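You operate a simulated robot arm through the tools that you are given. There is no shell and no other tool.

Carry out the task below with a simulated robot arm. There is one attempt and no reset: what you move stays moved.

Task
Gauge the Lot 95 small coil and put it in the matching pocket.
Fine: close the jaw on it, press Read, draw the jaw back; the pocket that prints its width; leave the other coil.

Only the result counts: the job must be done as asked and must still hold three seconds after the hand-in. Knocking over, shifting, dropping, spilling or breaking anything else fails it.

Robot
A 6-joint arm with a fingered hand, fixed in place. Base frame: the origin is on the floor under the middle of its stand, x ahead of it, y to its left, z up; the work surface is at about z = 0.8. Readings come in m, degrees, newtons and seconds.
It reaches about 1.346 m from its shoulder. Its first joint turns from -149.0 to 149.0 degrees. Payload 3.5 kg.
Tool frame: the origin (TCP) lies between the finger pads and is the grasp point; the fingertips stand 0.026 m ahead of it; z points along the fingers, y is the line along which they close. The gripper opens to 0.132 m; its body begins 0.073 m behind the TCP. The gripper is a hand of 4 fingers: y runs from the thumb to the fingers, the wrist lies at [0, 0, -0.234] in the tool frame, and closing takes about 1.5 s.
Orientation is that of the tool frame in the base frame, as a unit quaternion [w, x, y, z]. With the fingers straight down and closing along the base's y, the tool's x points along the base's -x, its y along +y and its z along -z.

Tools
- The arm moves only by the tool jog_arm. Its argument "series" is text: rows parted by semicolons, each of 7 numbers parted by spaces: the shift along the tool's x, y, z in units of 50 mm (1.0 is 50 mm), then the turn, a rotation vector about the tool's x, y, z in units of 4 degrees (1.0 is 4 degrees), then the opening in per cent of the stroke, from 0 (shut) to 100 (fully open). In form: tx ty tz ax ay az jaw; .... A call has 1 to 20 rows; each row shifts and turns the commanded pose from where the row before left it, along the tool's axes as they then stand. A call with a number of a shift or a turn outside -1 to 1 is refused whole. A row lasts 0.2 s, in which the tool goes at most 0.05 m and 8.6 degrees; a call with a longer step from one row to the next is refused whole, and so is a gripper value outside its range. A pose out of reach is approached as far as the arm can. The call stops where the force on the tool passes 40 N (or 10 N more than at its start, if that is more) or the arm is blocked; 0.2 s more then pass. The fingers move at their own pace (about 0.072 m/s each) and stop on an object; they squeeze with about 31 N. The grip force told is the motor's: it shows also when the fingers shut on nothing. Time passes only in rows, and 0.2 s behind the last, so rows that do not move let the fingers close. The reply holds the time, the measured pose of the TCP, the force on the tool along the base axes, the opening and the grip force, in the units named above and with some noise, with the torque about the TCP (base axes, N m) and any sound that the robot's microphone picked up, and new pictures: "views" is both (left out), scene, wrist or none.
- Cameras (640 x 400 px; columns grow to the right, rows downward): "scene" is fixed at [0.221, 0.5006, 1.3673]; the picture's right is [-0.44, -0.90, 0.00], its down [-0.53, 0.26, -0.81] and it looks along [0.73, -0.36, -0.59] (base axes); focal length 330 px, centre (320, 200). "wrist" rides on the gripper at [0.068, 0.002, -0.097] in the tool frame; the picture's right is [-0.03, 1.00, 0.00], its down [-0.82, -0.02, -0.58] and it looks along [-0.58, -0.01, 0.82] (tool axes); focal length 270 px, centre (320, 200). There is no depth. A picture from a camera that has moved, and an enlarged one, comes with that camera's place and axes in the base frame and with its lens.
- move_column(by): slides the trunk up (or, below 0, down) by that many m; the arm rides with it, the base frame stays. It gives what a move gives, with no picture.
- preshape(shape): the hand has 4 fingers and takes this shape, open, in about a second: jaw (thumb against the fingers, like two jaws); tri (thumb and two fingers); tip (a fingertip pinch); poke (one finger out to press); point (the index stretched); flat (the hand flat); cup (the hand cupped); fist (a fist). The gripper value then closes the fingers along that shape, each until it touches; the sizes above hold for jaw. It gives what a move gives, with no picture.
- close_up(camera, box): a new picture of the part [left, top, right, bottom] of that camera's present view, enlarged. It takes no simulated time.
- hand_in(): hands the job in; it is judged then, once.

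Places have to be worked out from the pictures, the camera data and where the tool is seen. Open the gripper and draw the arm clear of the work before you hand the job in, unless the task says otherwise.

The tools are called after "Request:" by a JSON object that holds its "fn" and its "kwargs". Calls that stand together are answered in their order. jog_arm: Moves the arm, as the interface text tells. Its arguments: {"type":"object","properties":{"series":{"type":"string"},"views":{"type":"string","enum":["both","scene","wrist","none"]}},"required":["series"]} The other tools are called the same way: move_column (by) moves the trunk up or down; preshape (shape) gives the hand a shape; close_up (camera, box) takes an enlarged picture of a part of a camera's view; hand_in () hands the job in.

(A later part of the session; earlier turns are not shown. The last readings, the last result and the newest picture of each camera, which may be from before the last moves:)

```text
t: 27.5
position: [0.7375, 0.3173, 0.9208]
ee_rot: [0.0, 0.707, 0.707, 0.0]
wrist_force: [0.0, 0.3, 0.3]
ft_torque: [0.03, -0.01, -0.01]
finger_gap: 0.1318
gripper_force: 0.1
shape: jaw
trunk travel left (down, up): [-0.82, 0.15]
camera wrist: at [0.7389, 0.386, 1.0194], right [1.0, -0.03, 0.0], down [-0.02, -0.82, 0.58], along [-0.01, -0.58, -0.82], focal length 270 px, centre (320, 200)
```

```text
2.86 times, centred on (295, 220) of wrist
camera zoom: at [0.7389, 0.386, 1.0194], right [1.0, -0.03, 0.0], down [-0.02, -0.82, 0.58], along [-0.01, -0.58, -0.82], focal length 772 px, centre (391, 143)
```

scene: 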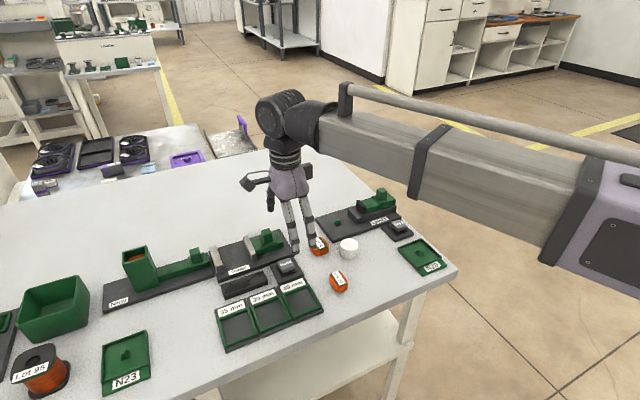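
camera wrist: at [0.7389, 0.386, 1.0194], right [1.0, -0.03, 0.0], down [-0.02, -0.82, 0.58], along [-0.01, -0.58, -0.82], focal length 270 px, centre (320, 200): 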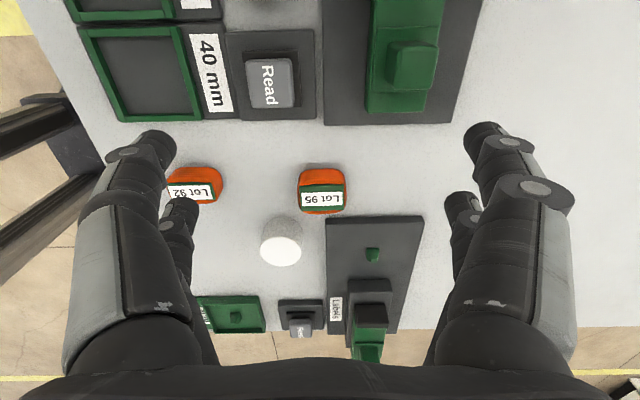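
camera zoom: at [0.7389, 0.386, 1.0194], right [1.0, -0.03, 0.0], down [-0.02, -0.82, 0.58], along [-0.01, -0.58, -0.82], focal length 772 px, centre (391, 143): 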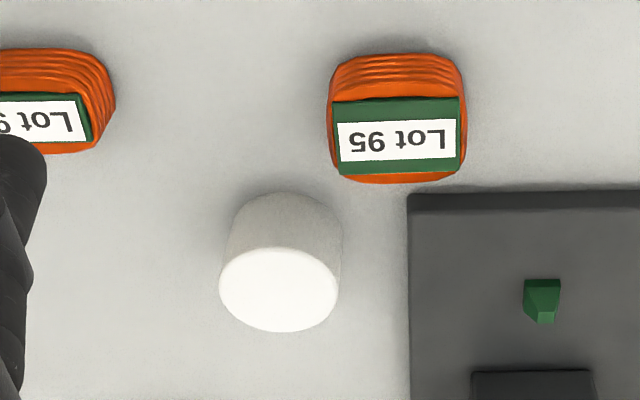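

The coil is about 44 mm long in x and 39 mm wide in y, with its centre near (0.738, 0.2475) and its windings topping out at z ≈ 0.819. The white cylinder at about (0.697, 0.188) leaves enough clearance. I'll move above the coil with the opening reduced to about 72 mm.

Request:
{"fn": "jog_arm", "kwargs": {"series": "-0.7 0 0 0 0 0 55; -0.696 0.01 0 0 0 0 55; 0 0 0 0 0 0 55; 0 0 0 0 0 0 55; 0 0 0 0 0 0 55; 0 0 0 0 0 0 55", "views": "both"}}

Request:
{"fn": "close_up", "kwargs": {"camera": "wrist", "box": [200, 60, 440, 280]}}

```text
t: 28.9
position: [0.737, 0.2477, 0.9199]
ee_rot: [0.0, 0.707, 0.707, 0.001]
wrist_force: [0.6, 0.0, 0.0]
ft_torque: [0.0, 0.05, 0.01]
finger_gap: 0.0731
gripper_force: 0.0
shape: jaw
trunk travel left (down, up): [-0.82, 0.15]
camera wrist: at [0.7393, 0.3166, 1.0193], right [1.0, -0.03, 0.0], down [-0.02, -0.82, 0.58], along [-0.01, -0.58, -0.82], focal length 270 px, centre (320, 200)
```

scene: 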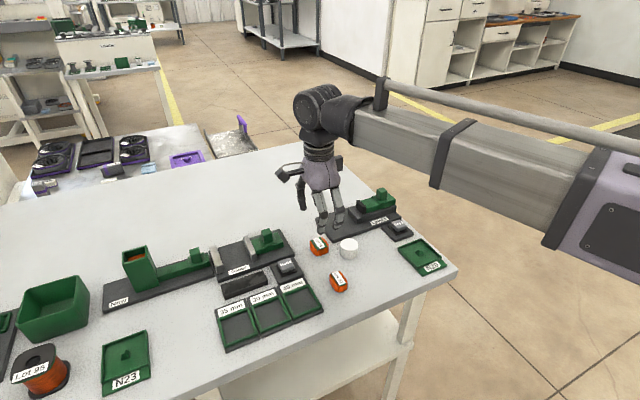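
wrist: 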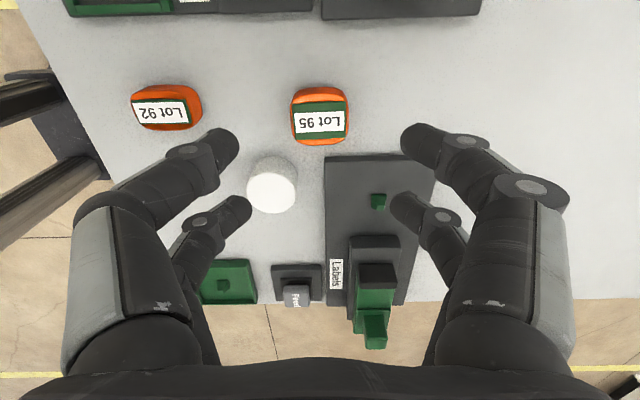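

```text
1.82 times, centred on (320, 170) of wrist
camera zoom: at [0.7393, 0.3166, 1.0193], right [1.0, -0.03, 0.0], down [-0.02, -0.82, 0.58], along [-0.01, -0.58, -0.82], focal length 491 px, centre (320, 254)
```

zoom: 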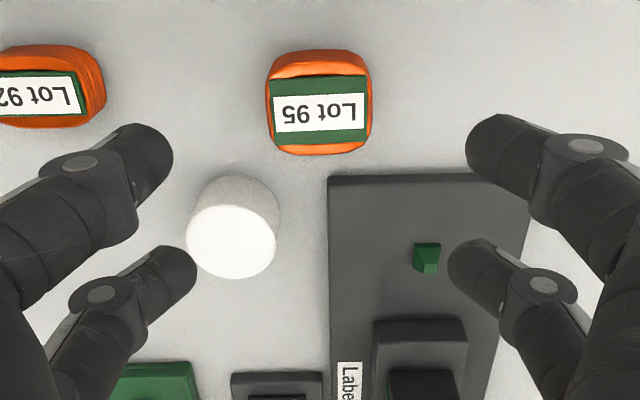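

The hand is centred over the coil at (0.738, 0.247). So the arm itself can make the force-guarded fine height moves, I'll raise the arm 0.1 m and drop the trunk 0.14 m.

Request:
{"fn": "jog_arm", "kwargs": {"series": "0 0 -0.5 0 0 0 55; 0 0 -0.5 0 0 0 55; 0 0 -0.5 0 0 0 55; 0 0 -0.5 0 0 0 55; 0 0 0 0 0 0 55", "views": "none"}}

Request:
{"fn": "move_column", "kwargs": {"by": -0.14}}

Request:
{"fn": "jog_arm", "kwargs": {"series": "0 0 0 0 0 0 55", "views": "both"}}

```text
t: 30.1
position: [0.7377, 0.248, 0.9214]
ee_rot: [-0.001, 0.707, 0.708, 0.0]
wrist_force: [0.3, 0.1, -0.5]
ft_torque: [-0.03, 0.01, -0.01]
finger_gap: 0.073
gripper_force: 0.1
shape: jaw
out of reach, approached as far as the arm can: row 1, 2, 3, 4
trunk travel left (down, up): [-0.82, 0.15]
```

```text
t: 31.2
position: [0.7368, 0.247, 0.826]
ee_rot: [0.0, 0.707, 0.707, 0.001]
wrist_force: [1.8, 2.7, 49.2]
ft_torque: [0.02, 0.05, 0.02]
finger_gap: 0.0708
gripper_force: 0.1
shape: jaw
trunk travel left (down, up): [-0.721, 0.249]
stopped: the force on the tool passed its limit at 126 N (the readings are from after the stop); the commanded pose is now the measured one
```

```text
t: 31.6
position: [0.7359, 0.2468, 0.8255]
ee_rot: [0.0, 0.707, 0.707, 0.002]
wrist_force: [2.8, 2.9, 55.4]
ft_torque: [0.04, 0.26, -0.01]
finger_gap: 0.0706
gripper_force: 0.1
shape: jaw
trunk travel left (down, up): [-0.721, 0.249]
camera wrist: at [0.7374, 0.3162, 0.9239], right [1.0, -0.03, 0.0], down [-0.02, -0.82, 0.58], along [-0.01, -0.58, -0.82], focal length 270 px, centre (320, 200)
```

scene: 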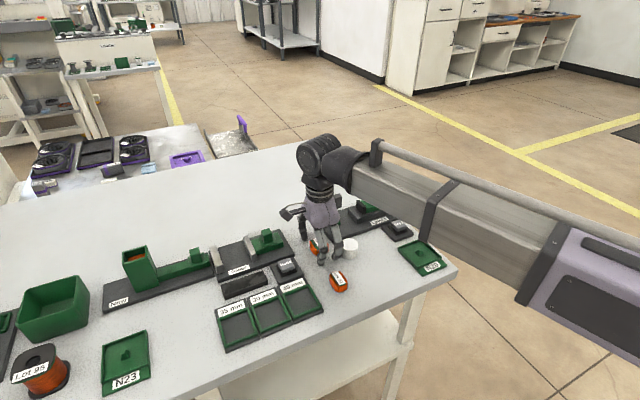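
wrist: 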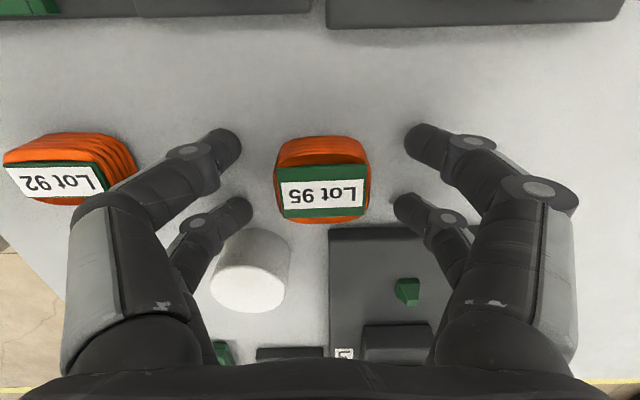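

I should not have chained that: the vertical jog was refused, and the trunk move brought the fingertips down onto the table beside the coil until the force limit stopped it. The coil and its neighbours look untouched, so I'll lift the trunk slightly to take the load off.

Request:
{"fn": "move_column", "kwargs": {"by": 0.007}}

```text
t: 32.2
position: [0.7388, 0.2489, 0.8286]
ee_rot: [0.001, 0.707, 0.707, 0.0]
wrist_force: [0.0, 0.5, 0.2]
ft_torque: [-0.01, 0.03, -0.02]
finger_gap: 0.0729
gripper_force: 0.1
shape: jaw
trunk travel left (down, up): [-0.728, 0.242]
```

The load is gone with the TCP at z ≈ 0.829 and the tips about 3 mm off the table. I'll look closely at the coil between the fingers and check nothing else moved.

Request:
{"fn": "jog_arm", "kwargs": {"series": "0 0 0 0 0 0 55", "views": "both"}}

Request:
{"fn": "close_up", "kwargs": {"camera": "wrist", "box": [180, 100, 460, 275]}}

Request:
{"fn": "close_up", "kwargs": {"camera": "scene", "box": [260, 180, 400, 300]}}

```text
t: 32.6
position: [0.7396, 0.2491, 0.8289]
ee_rot: [0.0, 0.707, 0.707, 0.001]
wrist_force: [0.0, -0.4, -0.6]
ft_torque: [0.03, 0.0, 0.04]
finger_gap: 0.0723
gripper_force: 0.1
shape: jaw
trunk travel left (down, up): [-0.728, 0.242]
camera wrist: at [0.74, 0.3169, 0.9275], right [1.0, -0.03, 0.0], down [-0.02, -0.82, 0.58], along [-0.01, -0.58, -0.82], focal length 270 px, centre (320, 200)
```

scene: 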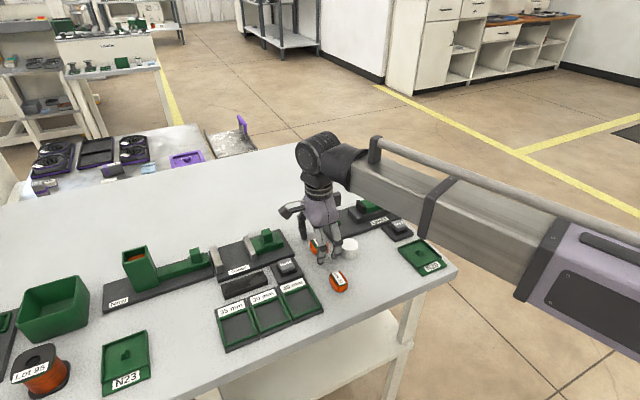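
wrist: 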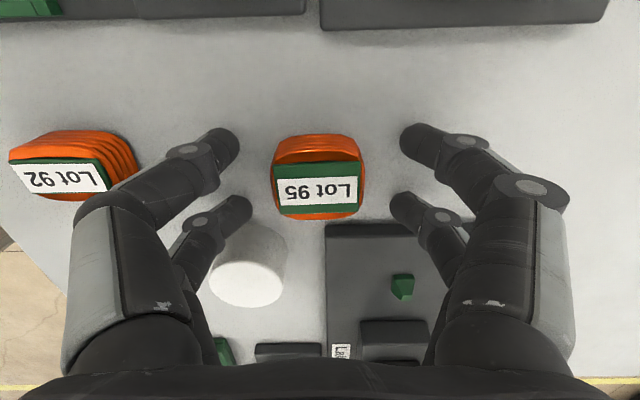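

```text
2.29 times, centred on (320, 188) of wrist
camera zoom: at [0.74, 0.3169, 0.9275], right [1.0, -0.03, 0.0], down [-0.02, -0.82, 0.58], along [-0.01, -0.58, -0.82], focal length 618 px, centre (320, 229)
```

zoom: 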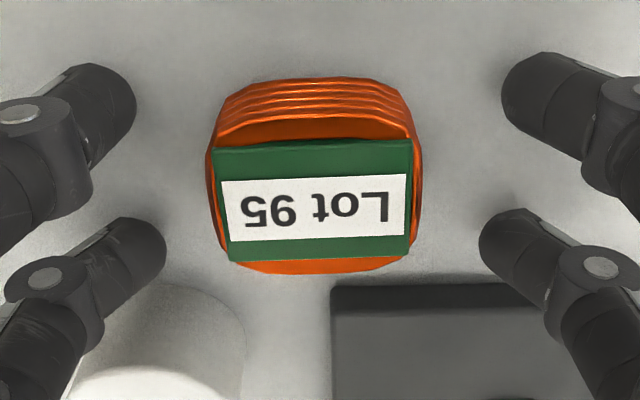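

```text
3.33 times, centred on (330, 240) of scene
camera zoom: at [0.221, 0.5006, 1.3673], right [-0.44, -0.9, 0.0], down [-0.53, 0.26, -0.81], along [0.73, -0.36, -0.59], focal length 1100 px, centre (287, 67)
```

zoom: 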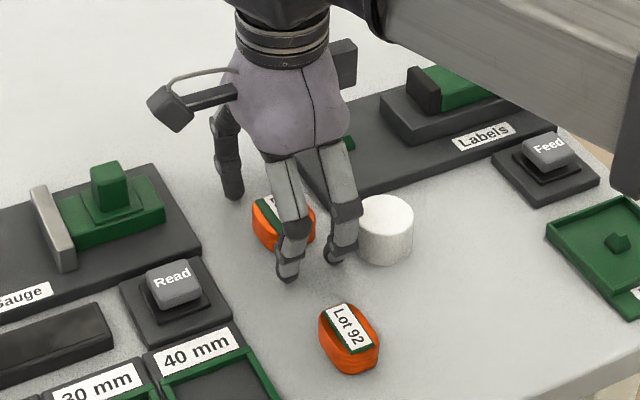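

Everything is in place and the coil is centred between the finger pairs. I'll nudge 1.5 mm in −y and close on the coil.

Request:
{"fn": "jog_arm", "kwargs": {"series": "-0.03 0 0 0 0 0 55; 0 0 0 0 0 0 40; 0 0 0 0 0 0 20; 0 0 0 0 0 0 0; 0 0 0 0 0 0 0; 0 0 0 0 0 0 0; 0 0 0 0 0 0 0; 0 0 0 0 0 0 0", "views": "both"}}

Request:
{"fn": "close_up", "kwargs": {"camera": "wrist", "box": [180, 100, 460, 275]}}

```text
t: 34.4
position: [0.7384, 0.2472, 0.8297]
ee_rot: [-0.001, 0.707, 0.707, 0.0]
wrist_force: [-0.5, 0.3, 0.1]
ft_torque: [-0.03, 0.0, -0.01]
finger_gap: 0.0294
gripper_force: 31.6
shape: jaw
trunk travel left (down, up): [-0.728, 0.242]
camera wrist: at [0.7399, 0.3153, 0.9276], right [1.0, -0.03, 0.0], down [-0.02, -0.82, 0.58], along [-0.01, -0.58, -0.82], focal length 270 px, centre (320, 200)
```

scene: 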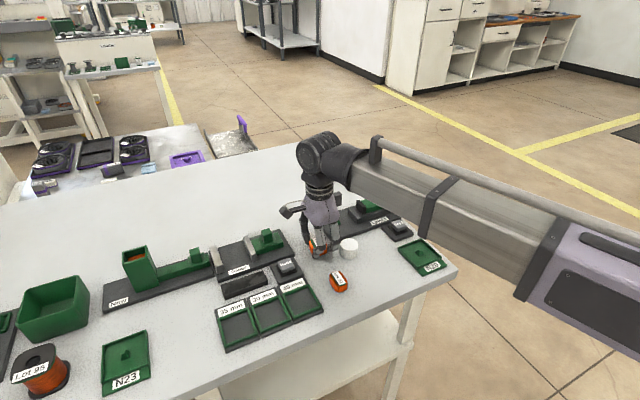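
wrist: 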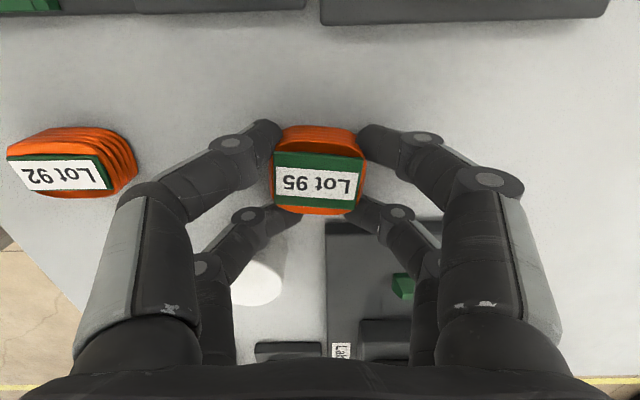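

```text
2.29 times, centred on (320, 188) of wrist
camera zoom: at [0.7399, 0.3153, 0.9276], right [1.0, -0.03, 0.0], down [-0.02, -0.82, 0.58], along [-0.01, -0.58, -0.82], focal length 618 px, centre (320, 229)
```

zoom: 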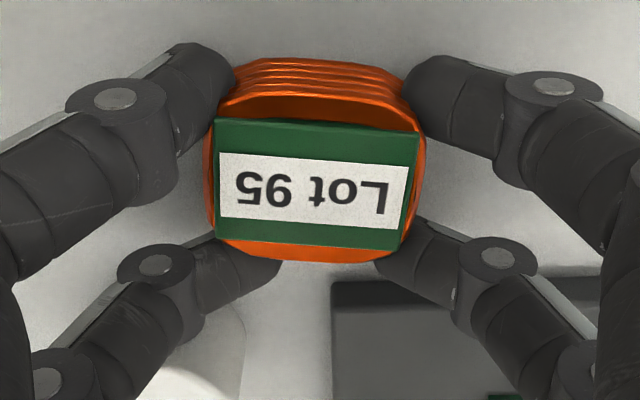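

The four fingertips have the coil by its corners with a grip force of 31.6 N. I'll lift a little with the trunk and check the hold.

Request:
{"fn": "move_column", "kwargs": {"by": 0.02}}

Request:
{"fn": "jog_arm", "kwargs": {"series": "0 0 0 0 0 0 0", "views": "both"}}

Request:
{"fn": "close_up", "kwargs": {"camera": "wrist", "box": [180, 100, 460, 275]}}

```text
t: 35.0
position: [0.7389, 0.2478, 0.8488]
ee_rot: [0.0, 0.707, 0.707, 0.0]
wrist_force: [-0.2, 0.2, -0.6]
ft_torque: [0.0, -0.01, 0.04]
finger_gap: 0.0292
gripper_force: 30.9
shape: jaw
trunk travel left (down, up): [-0.748, 0.222]
```

```text
t: 35.4
position: [0.7376, 0.247, 0.848]
ee_rot: [0.0, 0.707, 0.707, 0.0]
wrist_force: [-0.1, 0.1, -0.8]
ft_torque: [0.0, -0.03, 0.02]
finger_gap: 0.0297
gripper_force: 30.8
shape: jaw
trunk travel left (down, up): [-0.748, 0.222]
camera wrist: at [0.7399, 0.3153, 0.9476], right [1.0, -0.03, 0.0], down [-0.02, -0.82, 0.58], along [-0.01, -0.58, -0.82], focal length 270 px, centre (320, 200)
```

scene: 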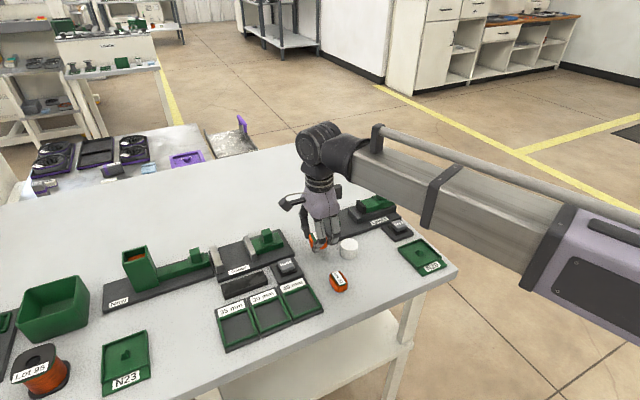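
wrist: 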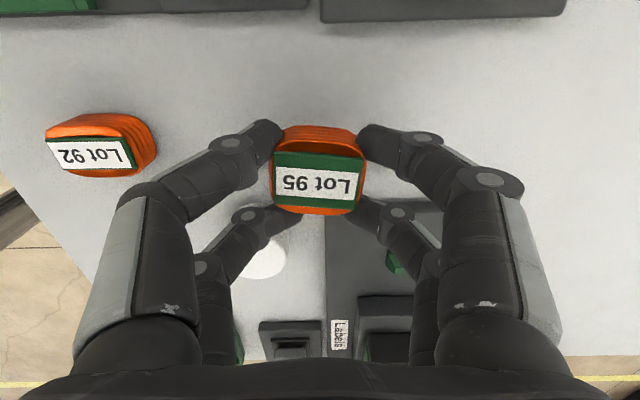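

```text
2.29 times, centred on (320, 188) of wrist
camera zoom: at [0.7399, 0.3153, 0.9476], right [1.0, -0.03, 0.0], down [-0.02, -0.82, 0.58], along [-0.01, -0.58, -0.82], focal length 618 px, centre (320, 229)
```

zoom: 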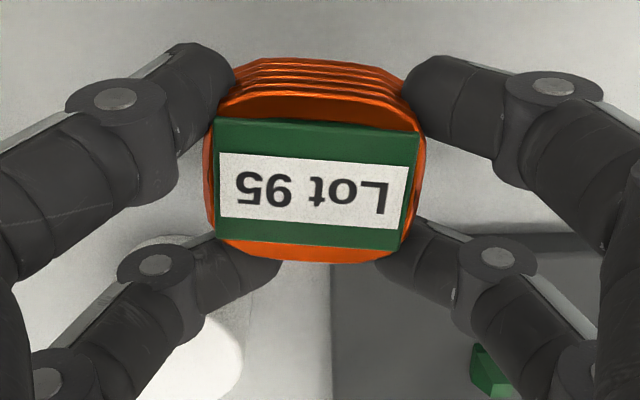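

The coil came up cleanly with a firm hold, though it turned about 5° in the grip. I'll raise it well clear and carry it over the gap between the gauge jaws, centred near (0.795, 0.443), then correct the turn.

Request:
{"fn": "move_column", "kwargs": {"by": 0.07}}

Request:
{"fn": "jog_arm", "kwargs": {"series": "0.774 0.228 0 0 0 0 0; 0.774 0.228 0 0 0 0 0; 0.774 0.228 0 0 0 0 0; 0.774 0.228 0 0 0 0 0; 0.774 0.228 0 0 0 0 0; 0 0 0 0 0 -0.6 0; 0 0 0 0 0 -0.6 0; 0 0 0 0 0 0 0", "views": "both"}}

Request:
{"fn": "close_up", "kwargs": {"camera": "wrist", "box": [180, 100, 460, 275]}}

```text
t: 36.5
position: [0.7386, 0.2465, 0.9194]
ee_rot: [0.0, 0.707, 0.707, 0.001]
wrist_force: [0.3, 0.2, -1.1]
ft_torque: [-0.04, -0.02, -0.05]
finger_gap: 0.0293
gripper_force: 30.4
shape: jaw
trunk travel left (down, up): [-0.818, 0.152]
```

```text
t: 38.3
position: [0.7956, 0.4408, 0.9182]
ee_rot: [-0.001, 0.677, 0.736, 0.0]
wrist_force: [0.1, 0.1, -1.1]
ft_torque: [-0.01, 0.0, 0.0]
finger_gap: 0.0293
gripper_force: 30.7
shape: jaw
trunk travel left (down, up): [-0.818, 0.152]
camera wrist: at [0.791, 0.509, 1.0175], right [1.0, 0.06, 0.0], down [0.05, -0.82, 0.58], along [0.03, -0.58, -0.82], focal length 270 px, centre (320, 200)
```

scene: 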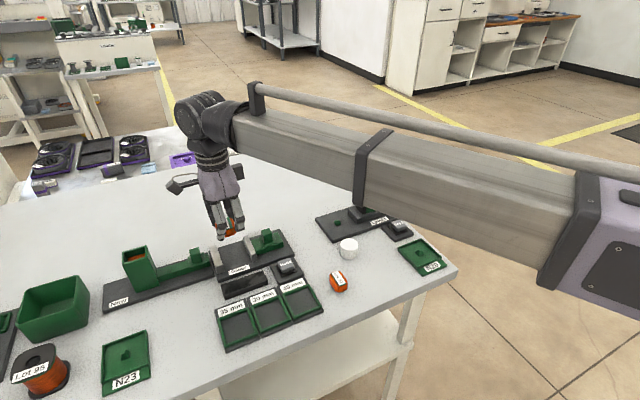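
wrist: 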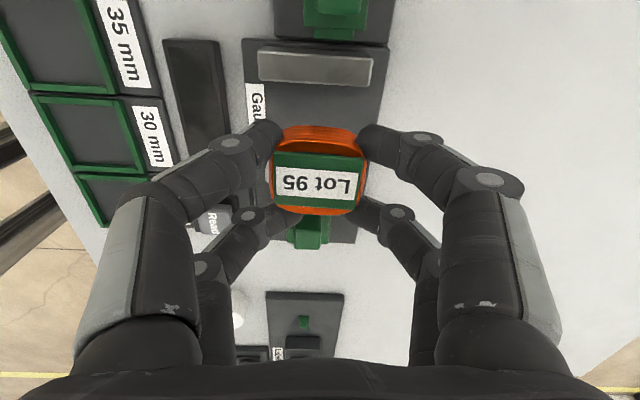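

```text
2.29 times, centred on (320, 188) of wrist
camera zoom: at [0.791, 0.509, 1.0175], right [1.0, 0.06, 0.0], down [0.05, -0.82, 0.58], along [0.03, -0.58, -0.82], focal length 618 px, centre (320, 229)
```

zoom: 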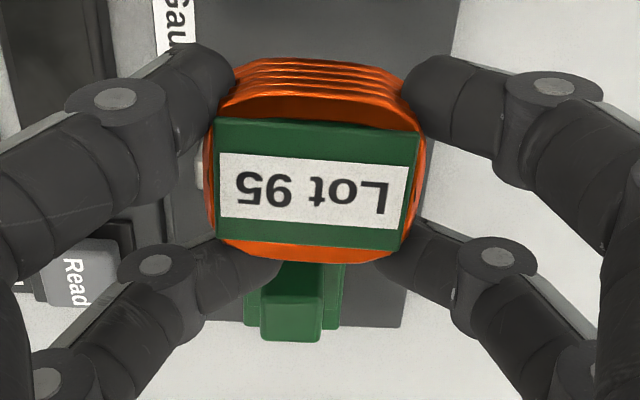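

The coil is now square to the gauge. Before lowering I'll check where the fixed and moving jaws appear in this view.

Request:
{"fn": "close_up", "kwargs": {"camera": "wrist", "box": [230, 20, 400, 130]}}

Request:
{"fn": "close_up", "kwargs": {"camera": "scene", "box": [190, 180, 310, 300]}}

```text
3.64 times, centred on (315, 75) of wrist
camera zoom: at [0.791, 0.509, 1.0175], right [1.0, 0.06, 0.0], down [0.05, -0.82, 0.58], along [0.03, -0.58, -0.82], focal length 983 px, centre (338, 654)
```

zoom: 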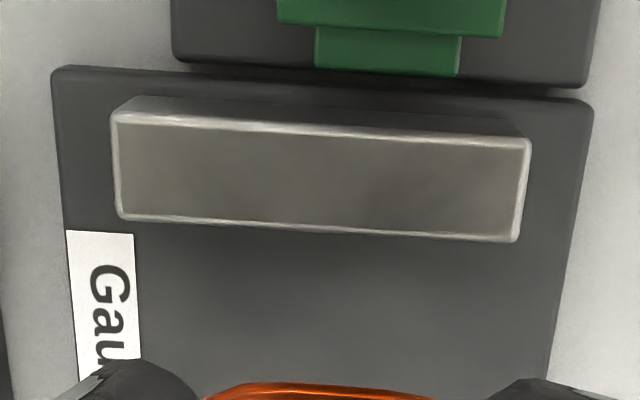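

```text
3.33 times, centred on (250, 240) of scene
camera zoom: at [0.221, 0.5006, 1.3673], right [-0.44, -0.9, 0.0], down [-0.53, 0.26, -0.81], along [0.73, -0.36, -0.59], focal length 1100 px, centre (553, 67)
```

zoom: 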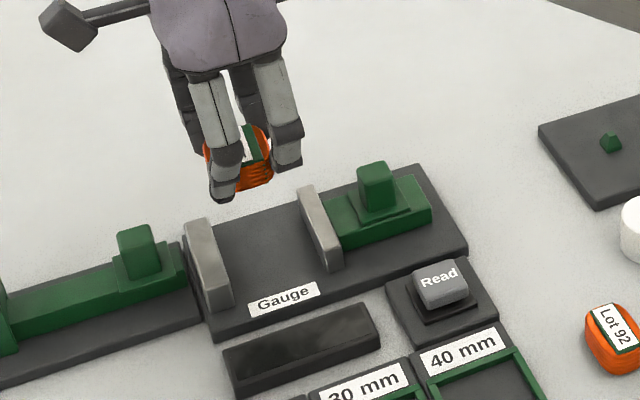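

The fixed jaw's inner face measures y ≈ 0.4697 from here, about 5 mm different from my first estimate. The moving jaw is hidden behind the coil, so I'll step back 35 mm in −y, staying high, to see both jaws at once.

Request:
{"fn": "jog_arm", "kwargs": {"series": "-0.6976 -0.058 0 0 0 0 0; 0 0 0 0 0 0 0", "views": "wrist"}}

Request:
{"fn": "close_up", "kwargs": {"camera": "wrist", "box": [230, 0, 410, 130]}}

```text
t: 38.9
position: [0.7957, 0.4047, 0.9199]
ee_rot: [0.0, 0.677, 0.736, 0.001]
wrist_force: [0.5, 0.6, -0.5]
ft_torque: [0.03, 0.0, 0.01]
finger_gap: 0.0292
gripper_force: 31.3
shape: jaw
trunk travel left (down, up): [-0.818, 0.152]
camera wrist: at [0.791, 0.4738, 1.0177], right [1.0, 0.06, 0.0], down [0.05, -0.82, 0.58], along [0.03, -0.58, -0.82], focal length 270 px, centre (320, 200)
```

wrist: 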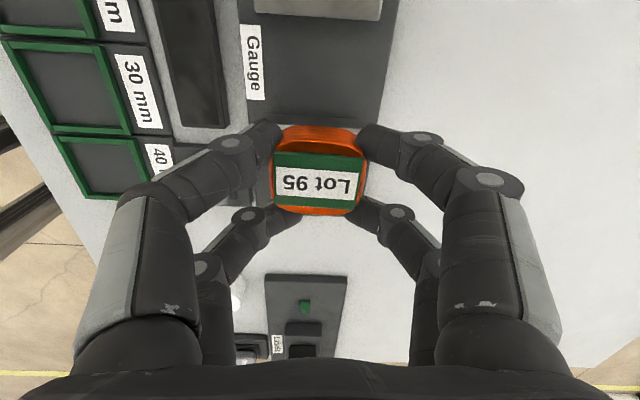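

```text
3.08 times, centred on (320, 65) of wrist
camera zoom: at [0.791, 0.4738, 1.0177], right [1.0, 0.06, 0.0], down [0.05, -0.82, 0.58], along [0.03, -0.58, -0.82], focal length 832 px, centre (320, 615)
```

zoom: 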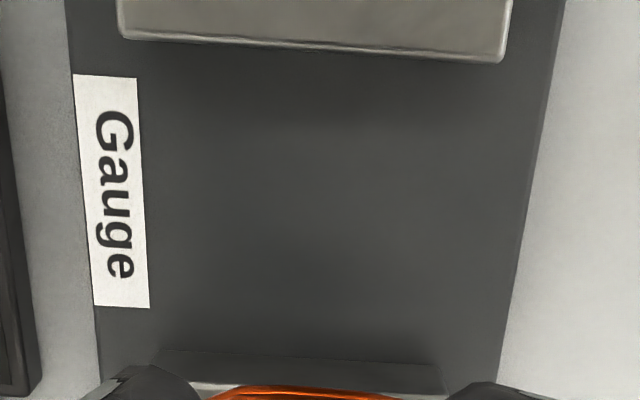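

Both jaws are now visible: the moving face is at y ≈ 0.4058 and the fixed face at y ≈ 0.4703, so the gap is 64.5 mm centred at y ≈ 0.438, with the jaws centred on x ≈ 0.791. The fingers are tight in that gap, so I'll take back half of the turn and centre on it.

Request:
{"fn": "jog_arm", "kwargs": {"series": "0 0 0 0 0 0.6 0; 0.6268 -0.0538 0 0 0 0 0; 0 0 0 0 0 0 0", "views": "wrist"}}

Request:
{"fn": "close_up", "kwargs": {"camera": "wrist", "box": [230, 20, 410, 130]}}

```text
t: 39.7
position: [0.7908, 0.4376, 0.919]
ee_rot: [0.001, 0.692, 0.722, 0.0]
wrist_force: [-0.4, -0.3, -1.6]
ft_torque: [0.01, 0.0, 0.02]
finger_gap: 0.0295
gripper_force: 30.9
shape: jaw
trunk travel left (down, up): [-0.818, 0.152]
camera wrist: at [0.7896, 0.5056, 1.0175], right [1.0, 0.02, 0.0], down [0.01, -0.82, 0.58], along [0.01, -0.58, -0.82], focal length 270 px, centre (320, 200)
```

wrist: 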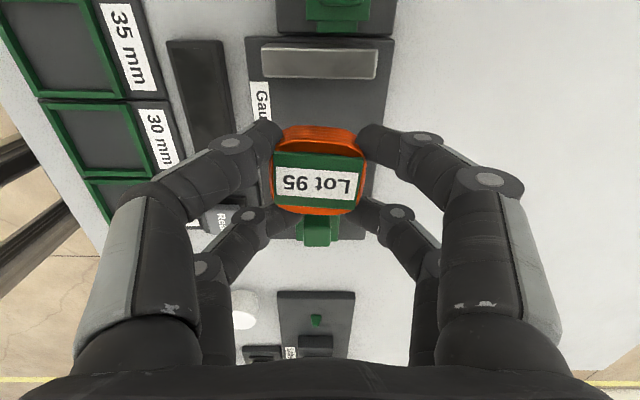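

```text
3.56 times, centred on (320, 75) of wrist
camera zoom: at [0.7896, 0.5056, 1.0175], right [1.0, 0.02, 0.0], down [0.01, -0.82, 0.58], along [0.01, -0.58, -0.82], focal length 961 px, centre (320, 644)
```

zoom: 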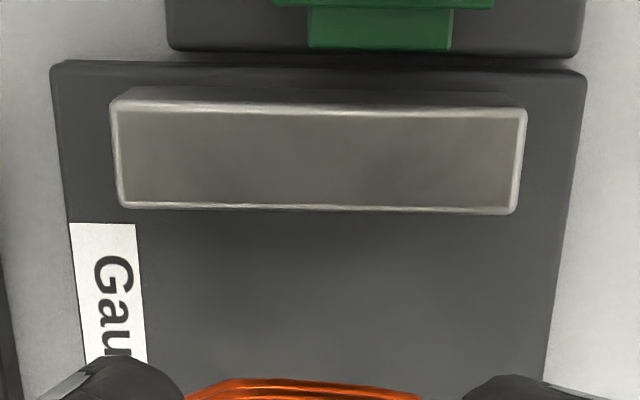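

The hand is centred in x on the jaws. I'll lower the trunk 0.045 m, which leaves the tips at about z 0.848, just above the jaw tops, and check.

Request:
{"fn": "move_column", "kwargs": {"by": -0.045}}

Request:
{"fn": "jog_arm", "kwargs": {"series": "0 0 0 0 0 0 0", "views": "both"}}

Request:
{"fn": "close_up", "kwargs": {"camera": "wrist", "box": [200, 20, 440, 260]}}

Request:
{"fn": "close_up", "kwargs": {"camera": "scene", "box": [190, 190, 310, 300]}}

```text
t: 40.6
position: [0.7901, 0.4365, 0.8733]
ee_rot: [-0.001, 0.692, 0.722, 0.001]
wrist_force: [0.6, -0.9, -1.9]
ft_torque: [0.04, 0.0, 0.01]
finger_gap: 0.0291
gripper_force: 31.3
shape: jaw
trunk travel left (down, up): [-0.773, 0.197]
```

```text
t: 41.0
position: [0.7912, 0.4369, 0.8749]
ee_rot: [-0.001, 0.693, 0.721, 0.0]
wrist_force: [-1.0, -0.2, -1.0]
ft_torque: [0.0, 0.06, -0.01]
finger_gap: 0.0293
gripper_force: 30.8
shape: jaw
trunk travel left (down, up): [-0.773, 0.197]
camera wrist: at [0.7897, 0.5052, 0.9726], right [1.0, 0.02, 0.0], down [0.01, -0.82, 0.58], along [0.01, -0.58, -0.82], focal length 270 px, centre (320, 200)
```

scene: 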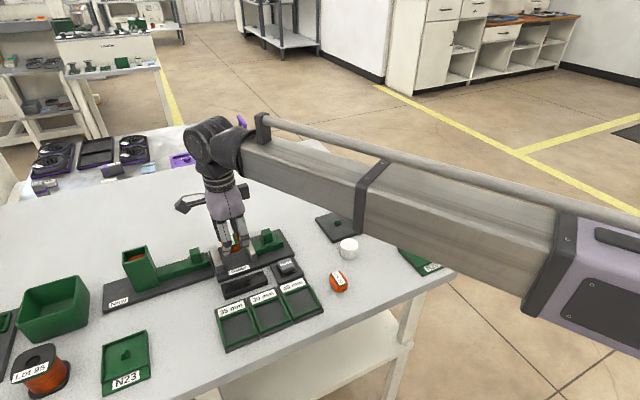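
wrist: 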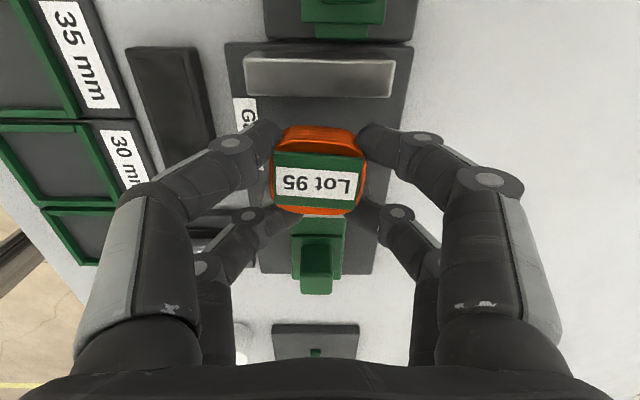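

```text
1.67 times, centred on (320, 140) of wrist
camera zoom: at [0.7897, 0.5052, 0.9726], right [1.0, 0.02, 0.0], down [0.01, -0.82, 0.58], along [0.01, -0.58, -0.82], focal length 450 px, centre (320, 300)
```

zoom: 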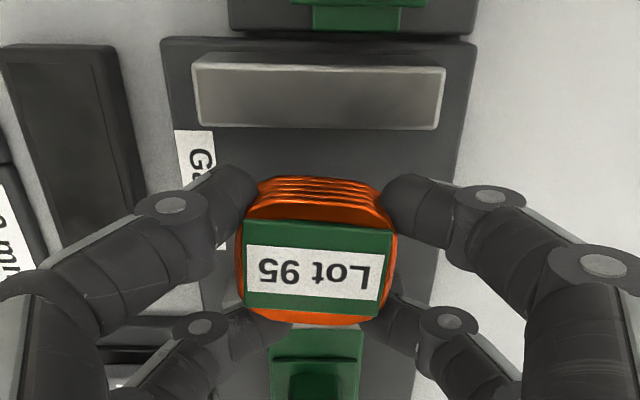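

```text
3.64 times, centred on (250, 245) of scene
camera zoom: at [0.221, 0.5006, 1.3673], right [-0.44, -0.9, 0.0], down [-0.53, 0.26, -0.81], along [0.73, -0.36, -0.59], focal length 1200 px, centre (574, 36)
```

zoom: 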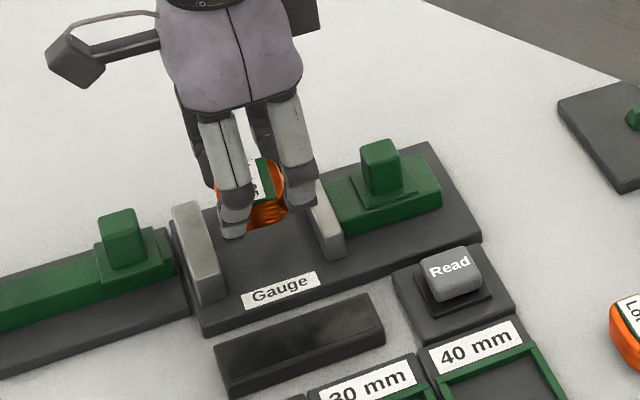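

The fingers look centred between the jaws, with about 2 mm to spare on each side. I'll lower in small steps while watching the force.

Request:
{"fn": "move_column", "kwargs": {"by": -0.018}}

Request:
{"fn": "jog_arm", "kwargs": {"series": "0 0 0 0 0 0 0", "views": "both"}}

Request:
{"fn": "close_up", "kwargs": {"camera": "wrist", "box": [200, 20, 440, 260]}}

Request:
{"fn": "close_up", "kwargs": {"camera": "scene", "box": [190, 190, 310, 300]}}

```text
t: 41.6
position: [0.7913, 0.4361, 0.8558]
ee_rot: [-0.001, 0.693, 0.721, 0.0]
wrist_force: [0.0, -0.2, -1.1]
ft_torque: [0.01, 0.01, 0.06]
finger_gap: 0.0292
gripper_force: 31.0
shape: jaw
trunk travel left (down, up): [-0.755, 0.215]
```

```text
t: 42.0
position: [0.7906, 0.4362, 0.8565]
ee_rot: [0.0, 0.693, 0.721, 0.001]
wrist_force: [0.2, -0.1, -1.6]
ft_torque: [0.01, 0.01, -0.01]
finger_gap: 0.0295
gripper_force: 30.6
shape: jaw
trunk travel left (down, up): [-0.755, 0.215]
camera wrist: at [0.7898, 0.5053, 0.9546], right [1.0, 0.02, 0.0], down [0.01, -0.82, 0.58], along [0.01, -0.58, -0.82], focal length 270 px, centre (320, 200)
```

scene: 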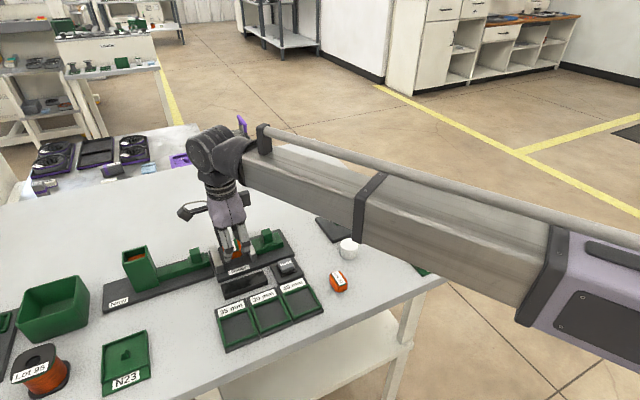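
wrist: 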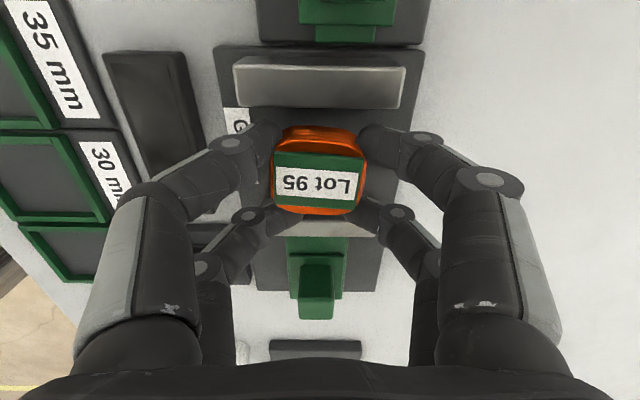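

```text
1.67 times, centred on (320, 140) of wrist
camera zoom: at [0.7898, 0.5053, 0.9546], right [1.0, 0.02, 0.0], down [0.01, -0.82, 0.58], along [0.01, -0.58, -0.82], focal length 450 px, centre (320, 300)
```

zoom: 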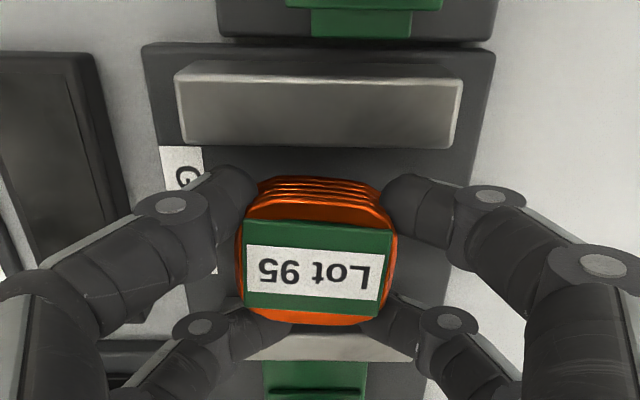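

```text
3.64 times, centred on (250, 245) of scene
camera zoom: at [0.221, 0.5006, 1.3673], right [-0.44, -0.9, 0.0], down [-0.53, 0.26, -0.81], along [0.73, -0.36, -0.59], focal length 1200 px, centre (574, 36)
```

zoom: 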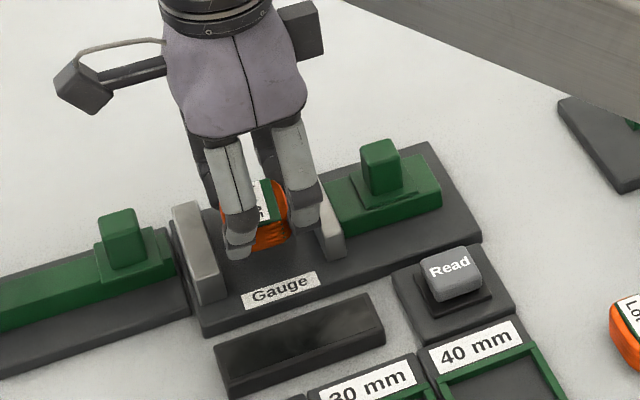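

No contact yet. I'll lower another 10 mm.

Request:
{"fn": "move_column", "kwargs": {"by": -0.01}}

Request:
{"fn": "jog_arm", "kwargs": {"series": "0 0 0 0 0 0 0", "views": "wrist"}}

Request:
{"fn": "close_up", "kwargs": {"camera": "wrist", "box": [200, 20, 440, 260]}}

```text
t: 42.6
position: [0.7889, 0.4374, 0.8467]
ee_rot: [0.0, 0.692, 0.722, 0.001]
wrist_force: [0.1, -0.5, -1.0]
ft_torque: [-0.02, -0.03, -0.01]
finger_gap: 0.0292
gripper_force: 31.2
shape: jaw
trunk travel left (down, up): [-0.745, 0.225]
```

```text
t: 43.0
position: [0.7915, 0.4374, 0.8459]
ee_rot: [0.0, 0.692, 0.722, 0.0]
wrist_force: [0.5, 0.2, -0.9]
ft_torque: [-0.03, -0.03, 0.02]
finger_gap: 0.0293
gripper_force: 30.4
shape: jaw
trunk travel left (down, up): [-0.745, 0.225]
camera wrist: at [0.7898, 0.5053, 0.9446], right [1.0, 0.02, 0.0], down [0.01, -0.82, 0.58], along [0.01, -0.58, -0.82], focal length 270 px, centre (320, 200)
```

wrist: 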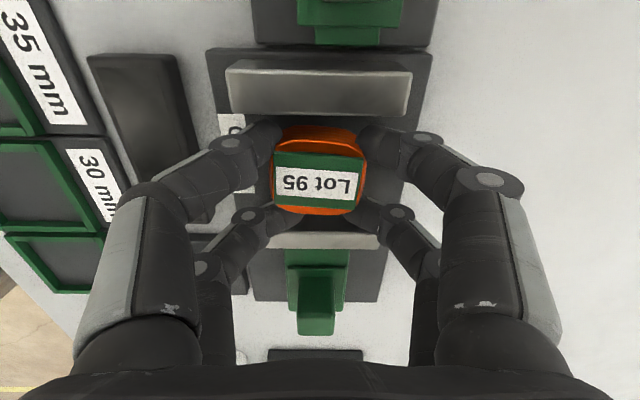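

```text
1.67 times, centred on (320, 140) of wrist
camera zoom: at [0.7898, 0.5053, 0.9446], right [1.0, 0.02, 0.0], down [0.01, -0.82, 0.58], along [0.01, -0.58, -0.82], focal length 450 px, centre (320, 300)
```

zoom: 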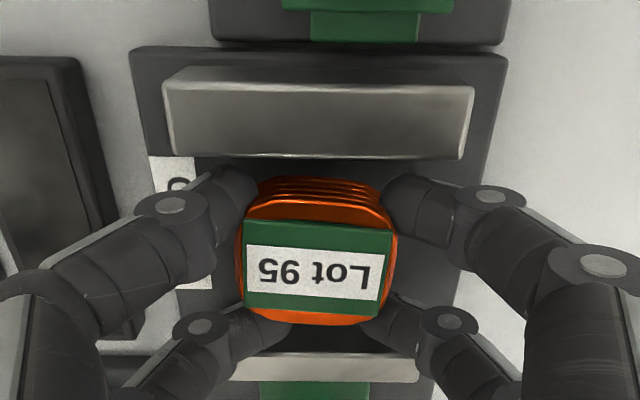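

There is visible clearance at both jaws and still no contact. I'll lower 5 mm more and then in 2 mm steps.

Request:
{"fn": "move_column", "kwargs": {"by": -0.005}}

Request:
{"fn": "move_column", "kwargs": {"by": -0.002}}

```text
t: 43.6
position: [0.7914, 0.4378, 0.842]
ee_rot: [-0.001, 0.693, 0.721, 0.0]
wrist_force: [-0.3, 0.4, -1.2]
ft_torque: [-0.02, -0.01, 0.0]
finger_gap: 0.0291
gripper_force: 31.0
shape: jaw
trunk travel left (down, up): [-0.74, 0.23]
```

```text
t: 44.1
position: [0.7901, 0.436, 0.8396]
ee_rot: [0.0, 0.692, 0.722, 0.001]
wrist_force: [2.2, 0.4, 10.7]
ft_torque: [0.18, 0.22, -0.02]
finger_gap: 0.0293
gripper_force: 31.2
shape: jaw
trunk travel left (down, up): [-0.738, 0.232]
```

The upward force of 10.7 N shows the coil is resting on the gauge bed. I'll open the fingers enough to clear the coil.

Request:
{"fn": "jog_arm", "kwargs": {"series": "0 0 0 0 0 0 27; 0 0 0 0 0 0 33; 0 0 0 0 0 0 40; 0 0 0 0 0 0 46; 0 0 0 0 0 0 46; 0 0 0 0 0 0 46", "views": "both"}}

Request:
{"fn": "close_up", "kwargs": {"camera": "wrist", "box": [200, 20, 440, 260]}}

```text
t: 45.5
position: [0.7917, 0.4372, 0.8394]
ee_rot: [-0.001, 0.693, 0.721, 0.0]
wrist_force: [-0.1, 0.4, 0.3]
ft_torque: [0.0, 0.0, -0.01]
finger_gap: 0.0598
gripper_force: 0.0
shape: jaw
trunk travel left (down, up): [-0.738, 0.232]
camera wrist: at [0.7897, 0.5052, 0.9377], right [1.0, 0.02, 0.0], down [0.01, -0.82, 0.58], along [0.01, -0.58, -0.82], focal length 270 px, centre (320, 200)
```

scene: 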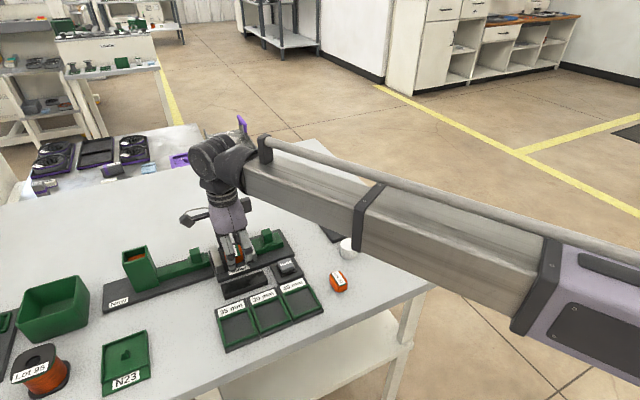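
wrist: 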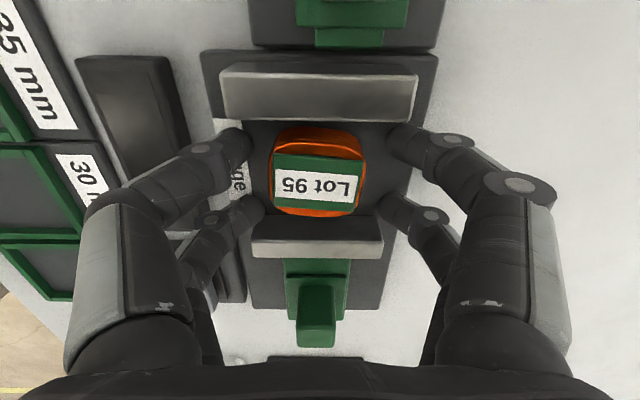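

```text
1.67 times, centred on (320, 140) of wrist
camera zoom: at [0.7897, 0.5052, 0.9377], right [1.0, 0.02, 0.0], down [0.01, -0.82, 0.58], along [0.01, -0.58, -0.82], focal length 450 px, centre (320, 300)
```

zoom: 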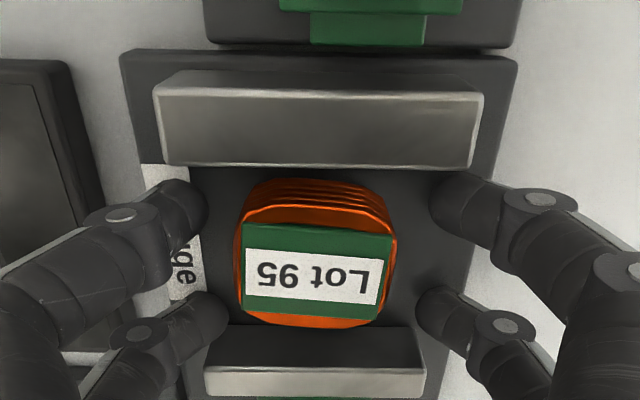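

The coil is released and standing on the bed between the jaws. I'll lift the hand straight up clear of everything and then look at the gauge again.

Request:
{"fn": "move_column", "kwargs": {"by": 0.08}}

Request:
{"fn": "jog_arm", "kwargs": {"series": "0 0 0 0 0 0.6 46; 0 0 0 0 0 0 46", "views": "both"}}

Request:
{"fn": "close_up", "kwargs": {"camera": "wrist", "box": [220, 30, 420, 270]}}

Request:
{"fn": "close_up", "kwargs": {"camera": "scene", "box": [190, 200, 310, 310]}}

```text
t: 46.6
position: [0.7921, 0.437, 0.9191]
ee_rot: [-0.001, 0.692, 0.722, 0.002]
wrist_force: [-0.3, -0.1, -0.3]
ft_torque: [-0.02, 0.02, -0.04]
finger_gap: 0.0601
gripper_force: 0.1
shape: jaw
trunk travel left (down, up): [-0.818, 0.152]
```

```text
t: 47.2
position: [0.7901, 0.4353, 0.9198]
ee_rot: [-0.001, 0.707, 0.707, 0.002]
wrist_force: [0.6, -1.0, 0.7]
ft_torque: [-0.03, 0.01, -0.01]
finger_gap: 0.0601
gripper_force: 0.2
shape: jaw
trunk travel left (down, up): [-0.818, 0.152]
camera wrist: at [0.7924, 0.5052, 1.0176], right [1.0, -0.03, 0.0], down [-0.02, -0.82, 0.58], along [-0.01, -0.58, -0.82], focal length 270 px, centre (320, 200)
```

scene: 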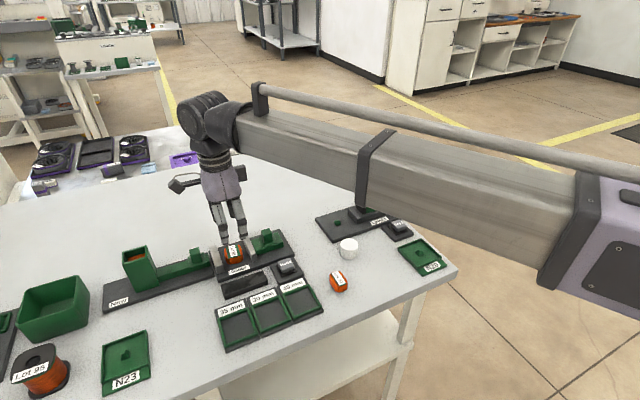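
wrist: 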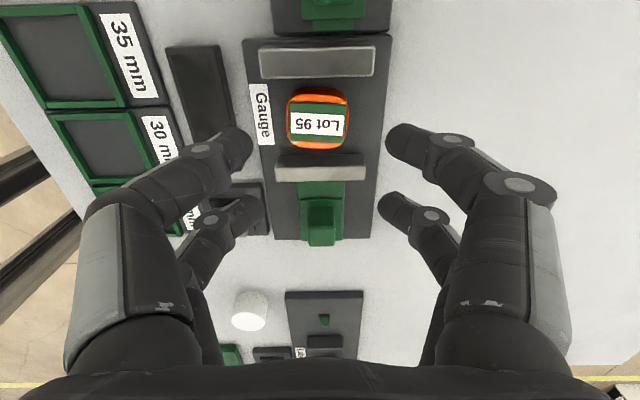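

```text
1.67 times, centred on (320, 150) of wrist
camera zoom: at [0.7924, 0.5052, 1.0176], right [1.0, -0.03, 0.0], down [-0.02, -0.82, 0.58], along [-0.01, -0.58, -0.82], focal length 450 px, centre (320, 283)
```

zoom: 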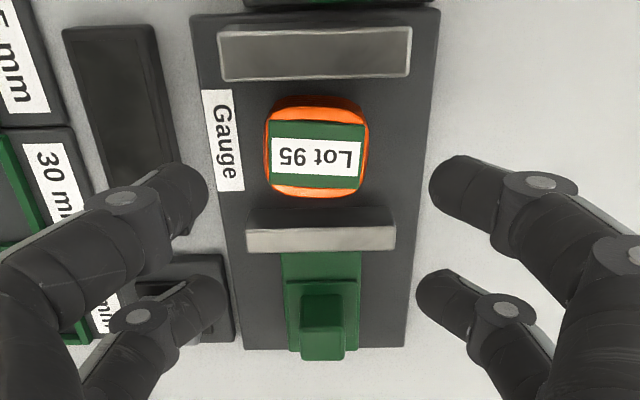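

```text
3.64 times, centred on (250, 255) of scene
camera zoom: at [0.221, 0.5006, 1.3673], right [-0.44, -0.9, 0.0], down [-0.53, 0.26, -0.81], along [0.73, -0.36, -0.59], focal length 1200 px, centre (574, 0)
```

zoom: 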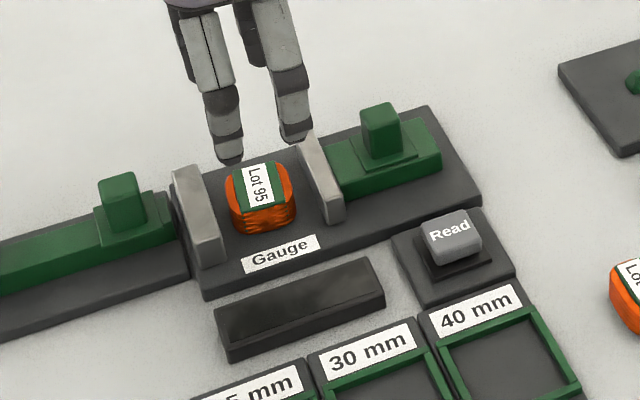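

The coil sits well centred between the jaws with little turn. I'll zoom in on the slider knob and the moving jaw to place the push.

Request:
{"fn": "close_up", "kwargs": {"camera": "wrist", "box": [265, 140, 385, 260]}}

Request:
{"fn": "close_up", "kwargs": {"camera": "scene", "box": [240, 220, 300, 270]}}

```text
3.33 times, centred on (325, 200) of wrist
camera zoom: at [0.7924, 0.5052, 1.0176], right [1.0, -0.03, 0.0], down [-0.02, -0.82, 0.58], along [-0.01, -0.58, -0.82], focal length 901 px, centre (303, 200)
```

zoom: 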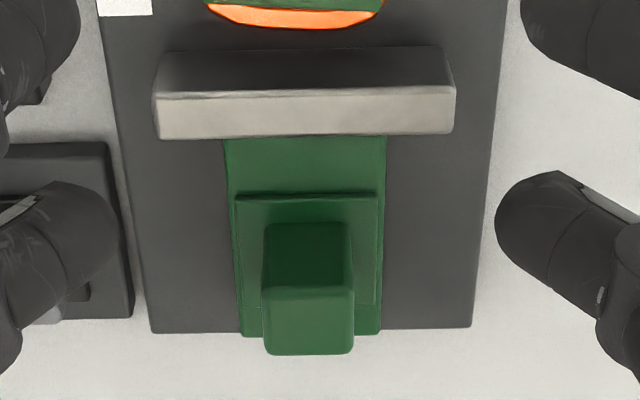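

```text
8.00 times, centred on (270, 245) of scene
camera zoom: at [0.221, 0.5006, 1.3673], right [-0.44, -0.9, 0.0], down [-0.53, 0.26, -0.81], along [0.73, -0.36, -0.59], focal length 2640 px, centre (720, -160)
```

zoom: 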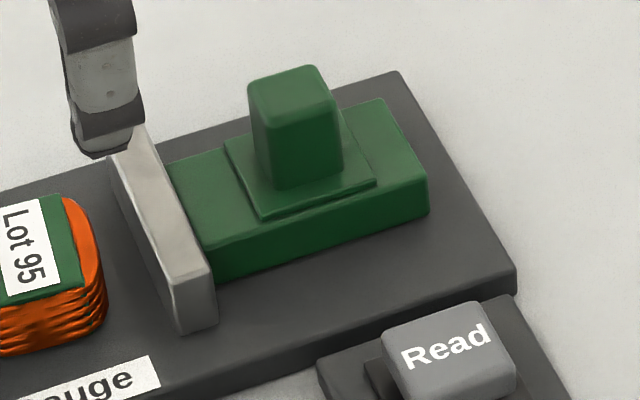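

The knob spans x 0.7805–0.8016 and y 0.341–0.363, with its top at z ≈ 0.854. I'll close the hand while moving to the −y side of the knob, at about y 0.306, staying high.

Request:
{"fn": "jog_arm", "kwargs": {"series": "-0.66 0 0 0 0 0 0; -0.65 0 0 0 0 0 0; -0.65 0 0 0 0 0 0; -0.65 0 0 0 0 0 0; 0 0 0 0 0 0 0; 0 0 0 0 0 0 0; 0 0 0 0 0 0 0", "views": "both"}}

Request:
{"fn": "close_up", "kwargs": {"camera": "wrist", "box": [220, 30, 420, 270]}}

```text
t: 48.9
position: [0.791, 0.306, 0.9197]
ee_rot: [-0.001, 0.707, 0.707, 0.001]
wrist_force: [-0.4, -0.4, -0.6]
ft_torque: [0.01, 0.0, 0.0]
finger_gap: 0.0001
gripper_force: 30.9
shape: jaw
trunk travel left (down, up): [-0.818, 0.152]
camera wrist: at [0.7924, 0.3747, 1.0177], right [1.0, -0.03, 0.0], down [-0.02, -0.82, 0.58], along [-0.01, -0.58, -0.82], focal length 270 px, centre (320, 200)
```

scene: 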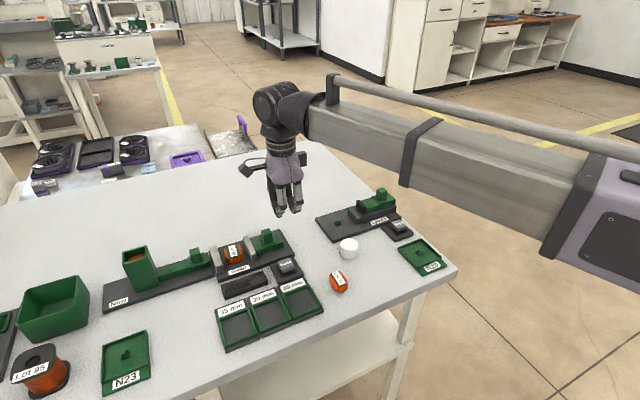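
wrist: 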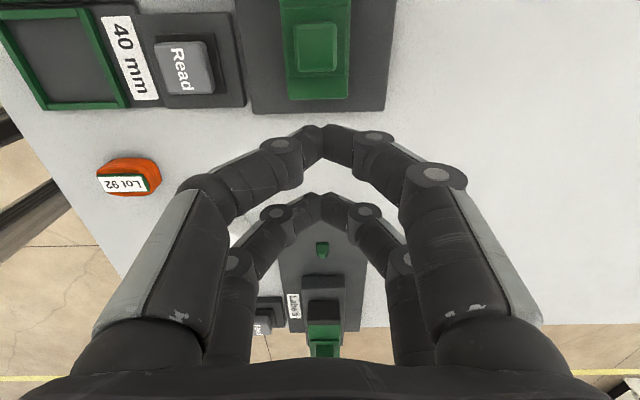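

```text
1.67 times, centred on (320, 150) of wrist
camera zoom: at [0.7924, 0.3747, 1.0177], right [1.0, -0.03, 0.0], down [-0.02, -0.82, 0.58], along [-0.01, -0.58, -0.82], focal length 450 px, centre (320, 283)
```

zoom: 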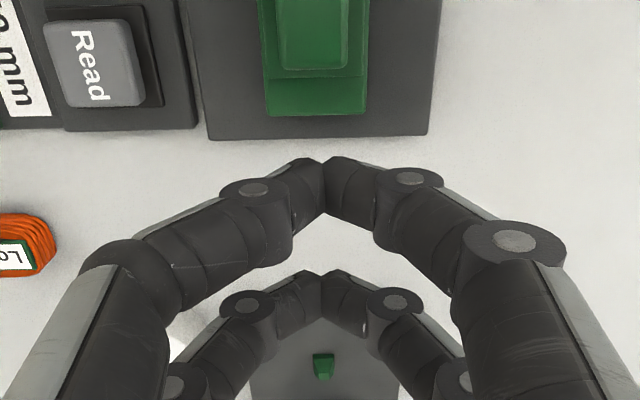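

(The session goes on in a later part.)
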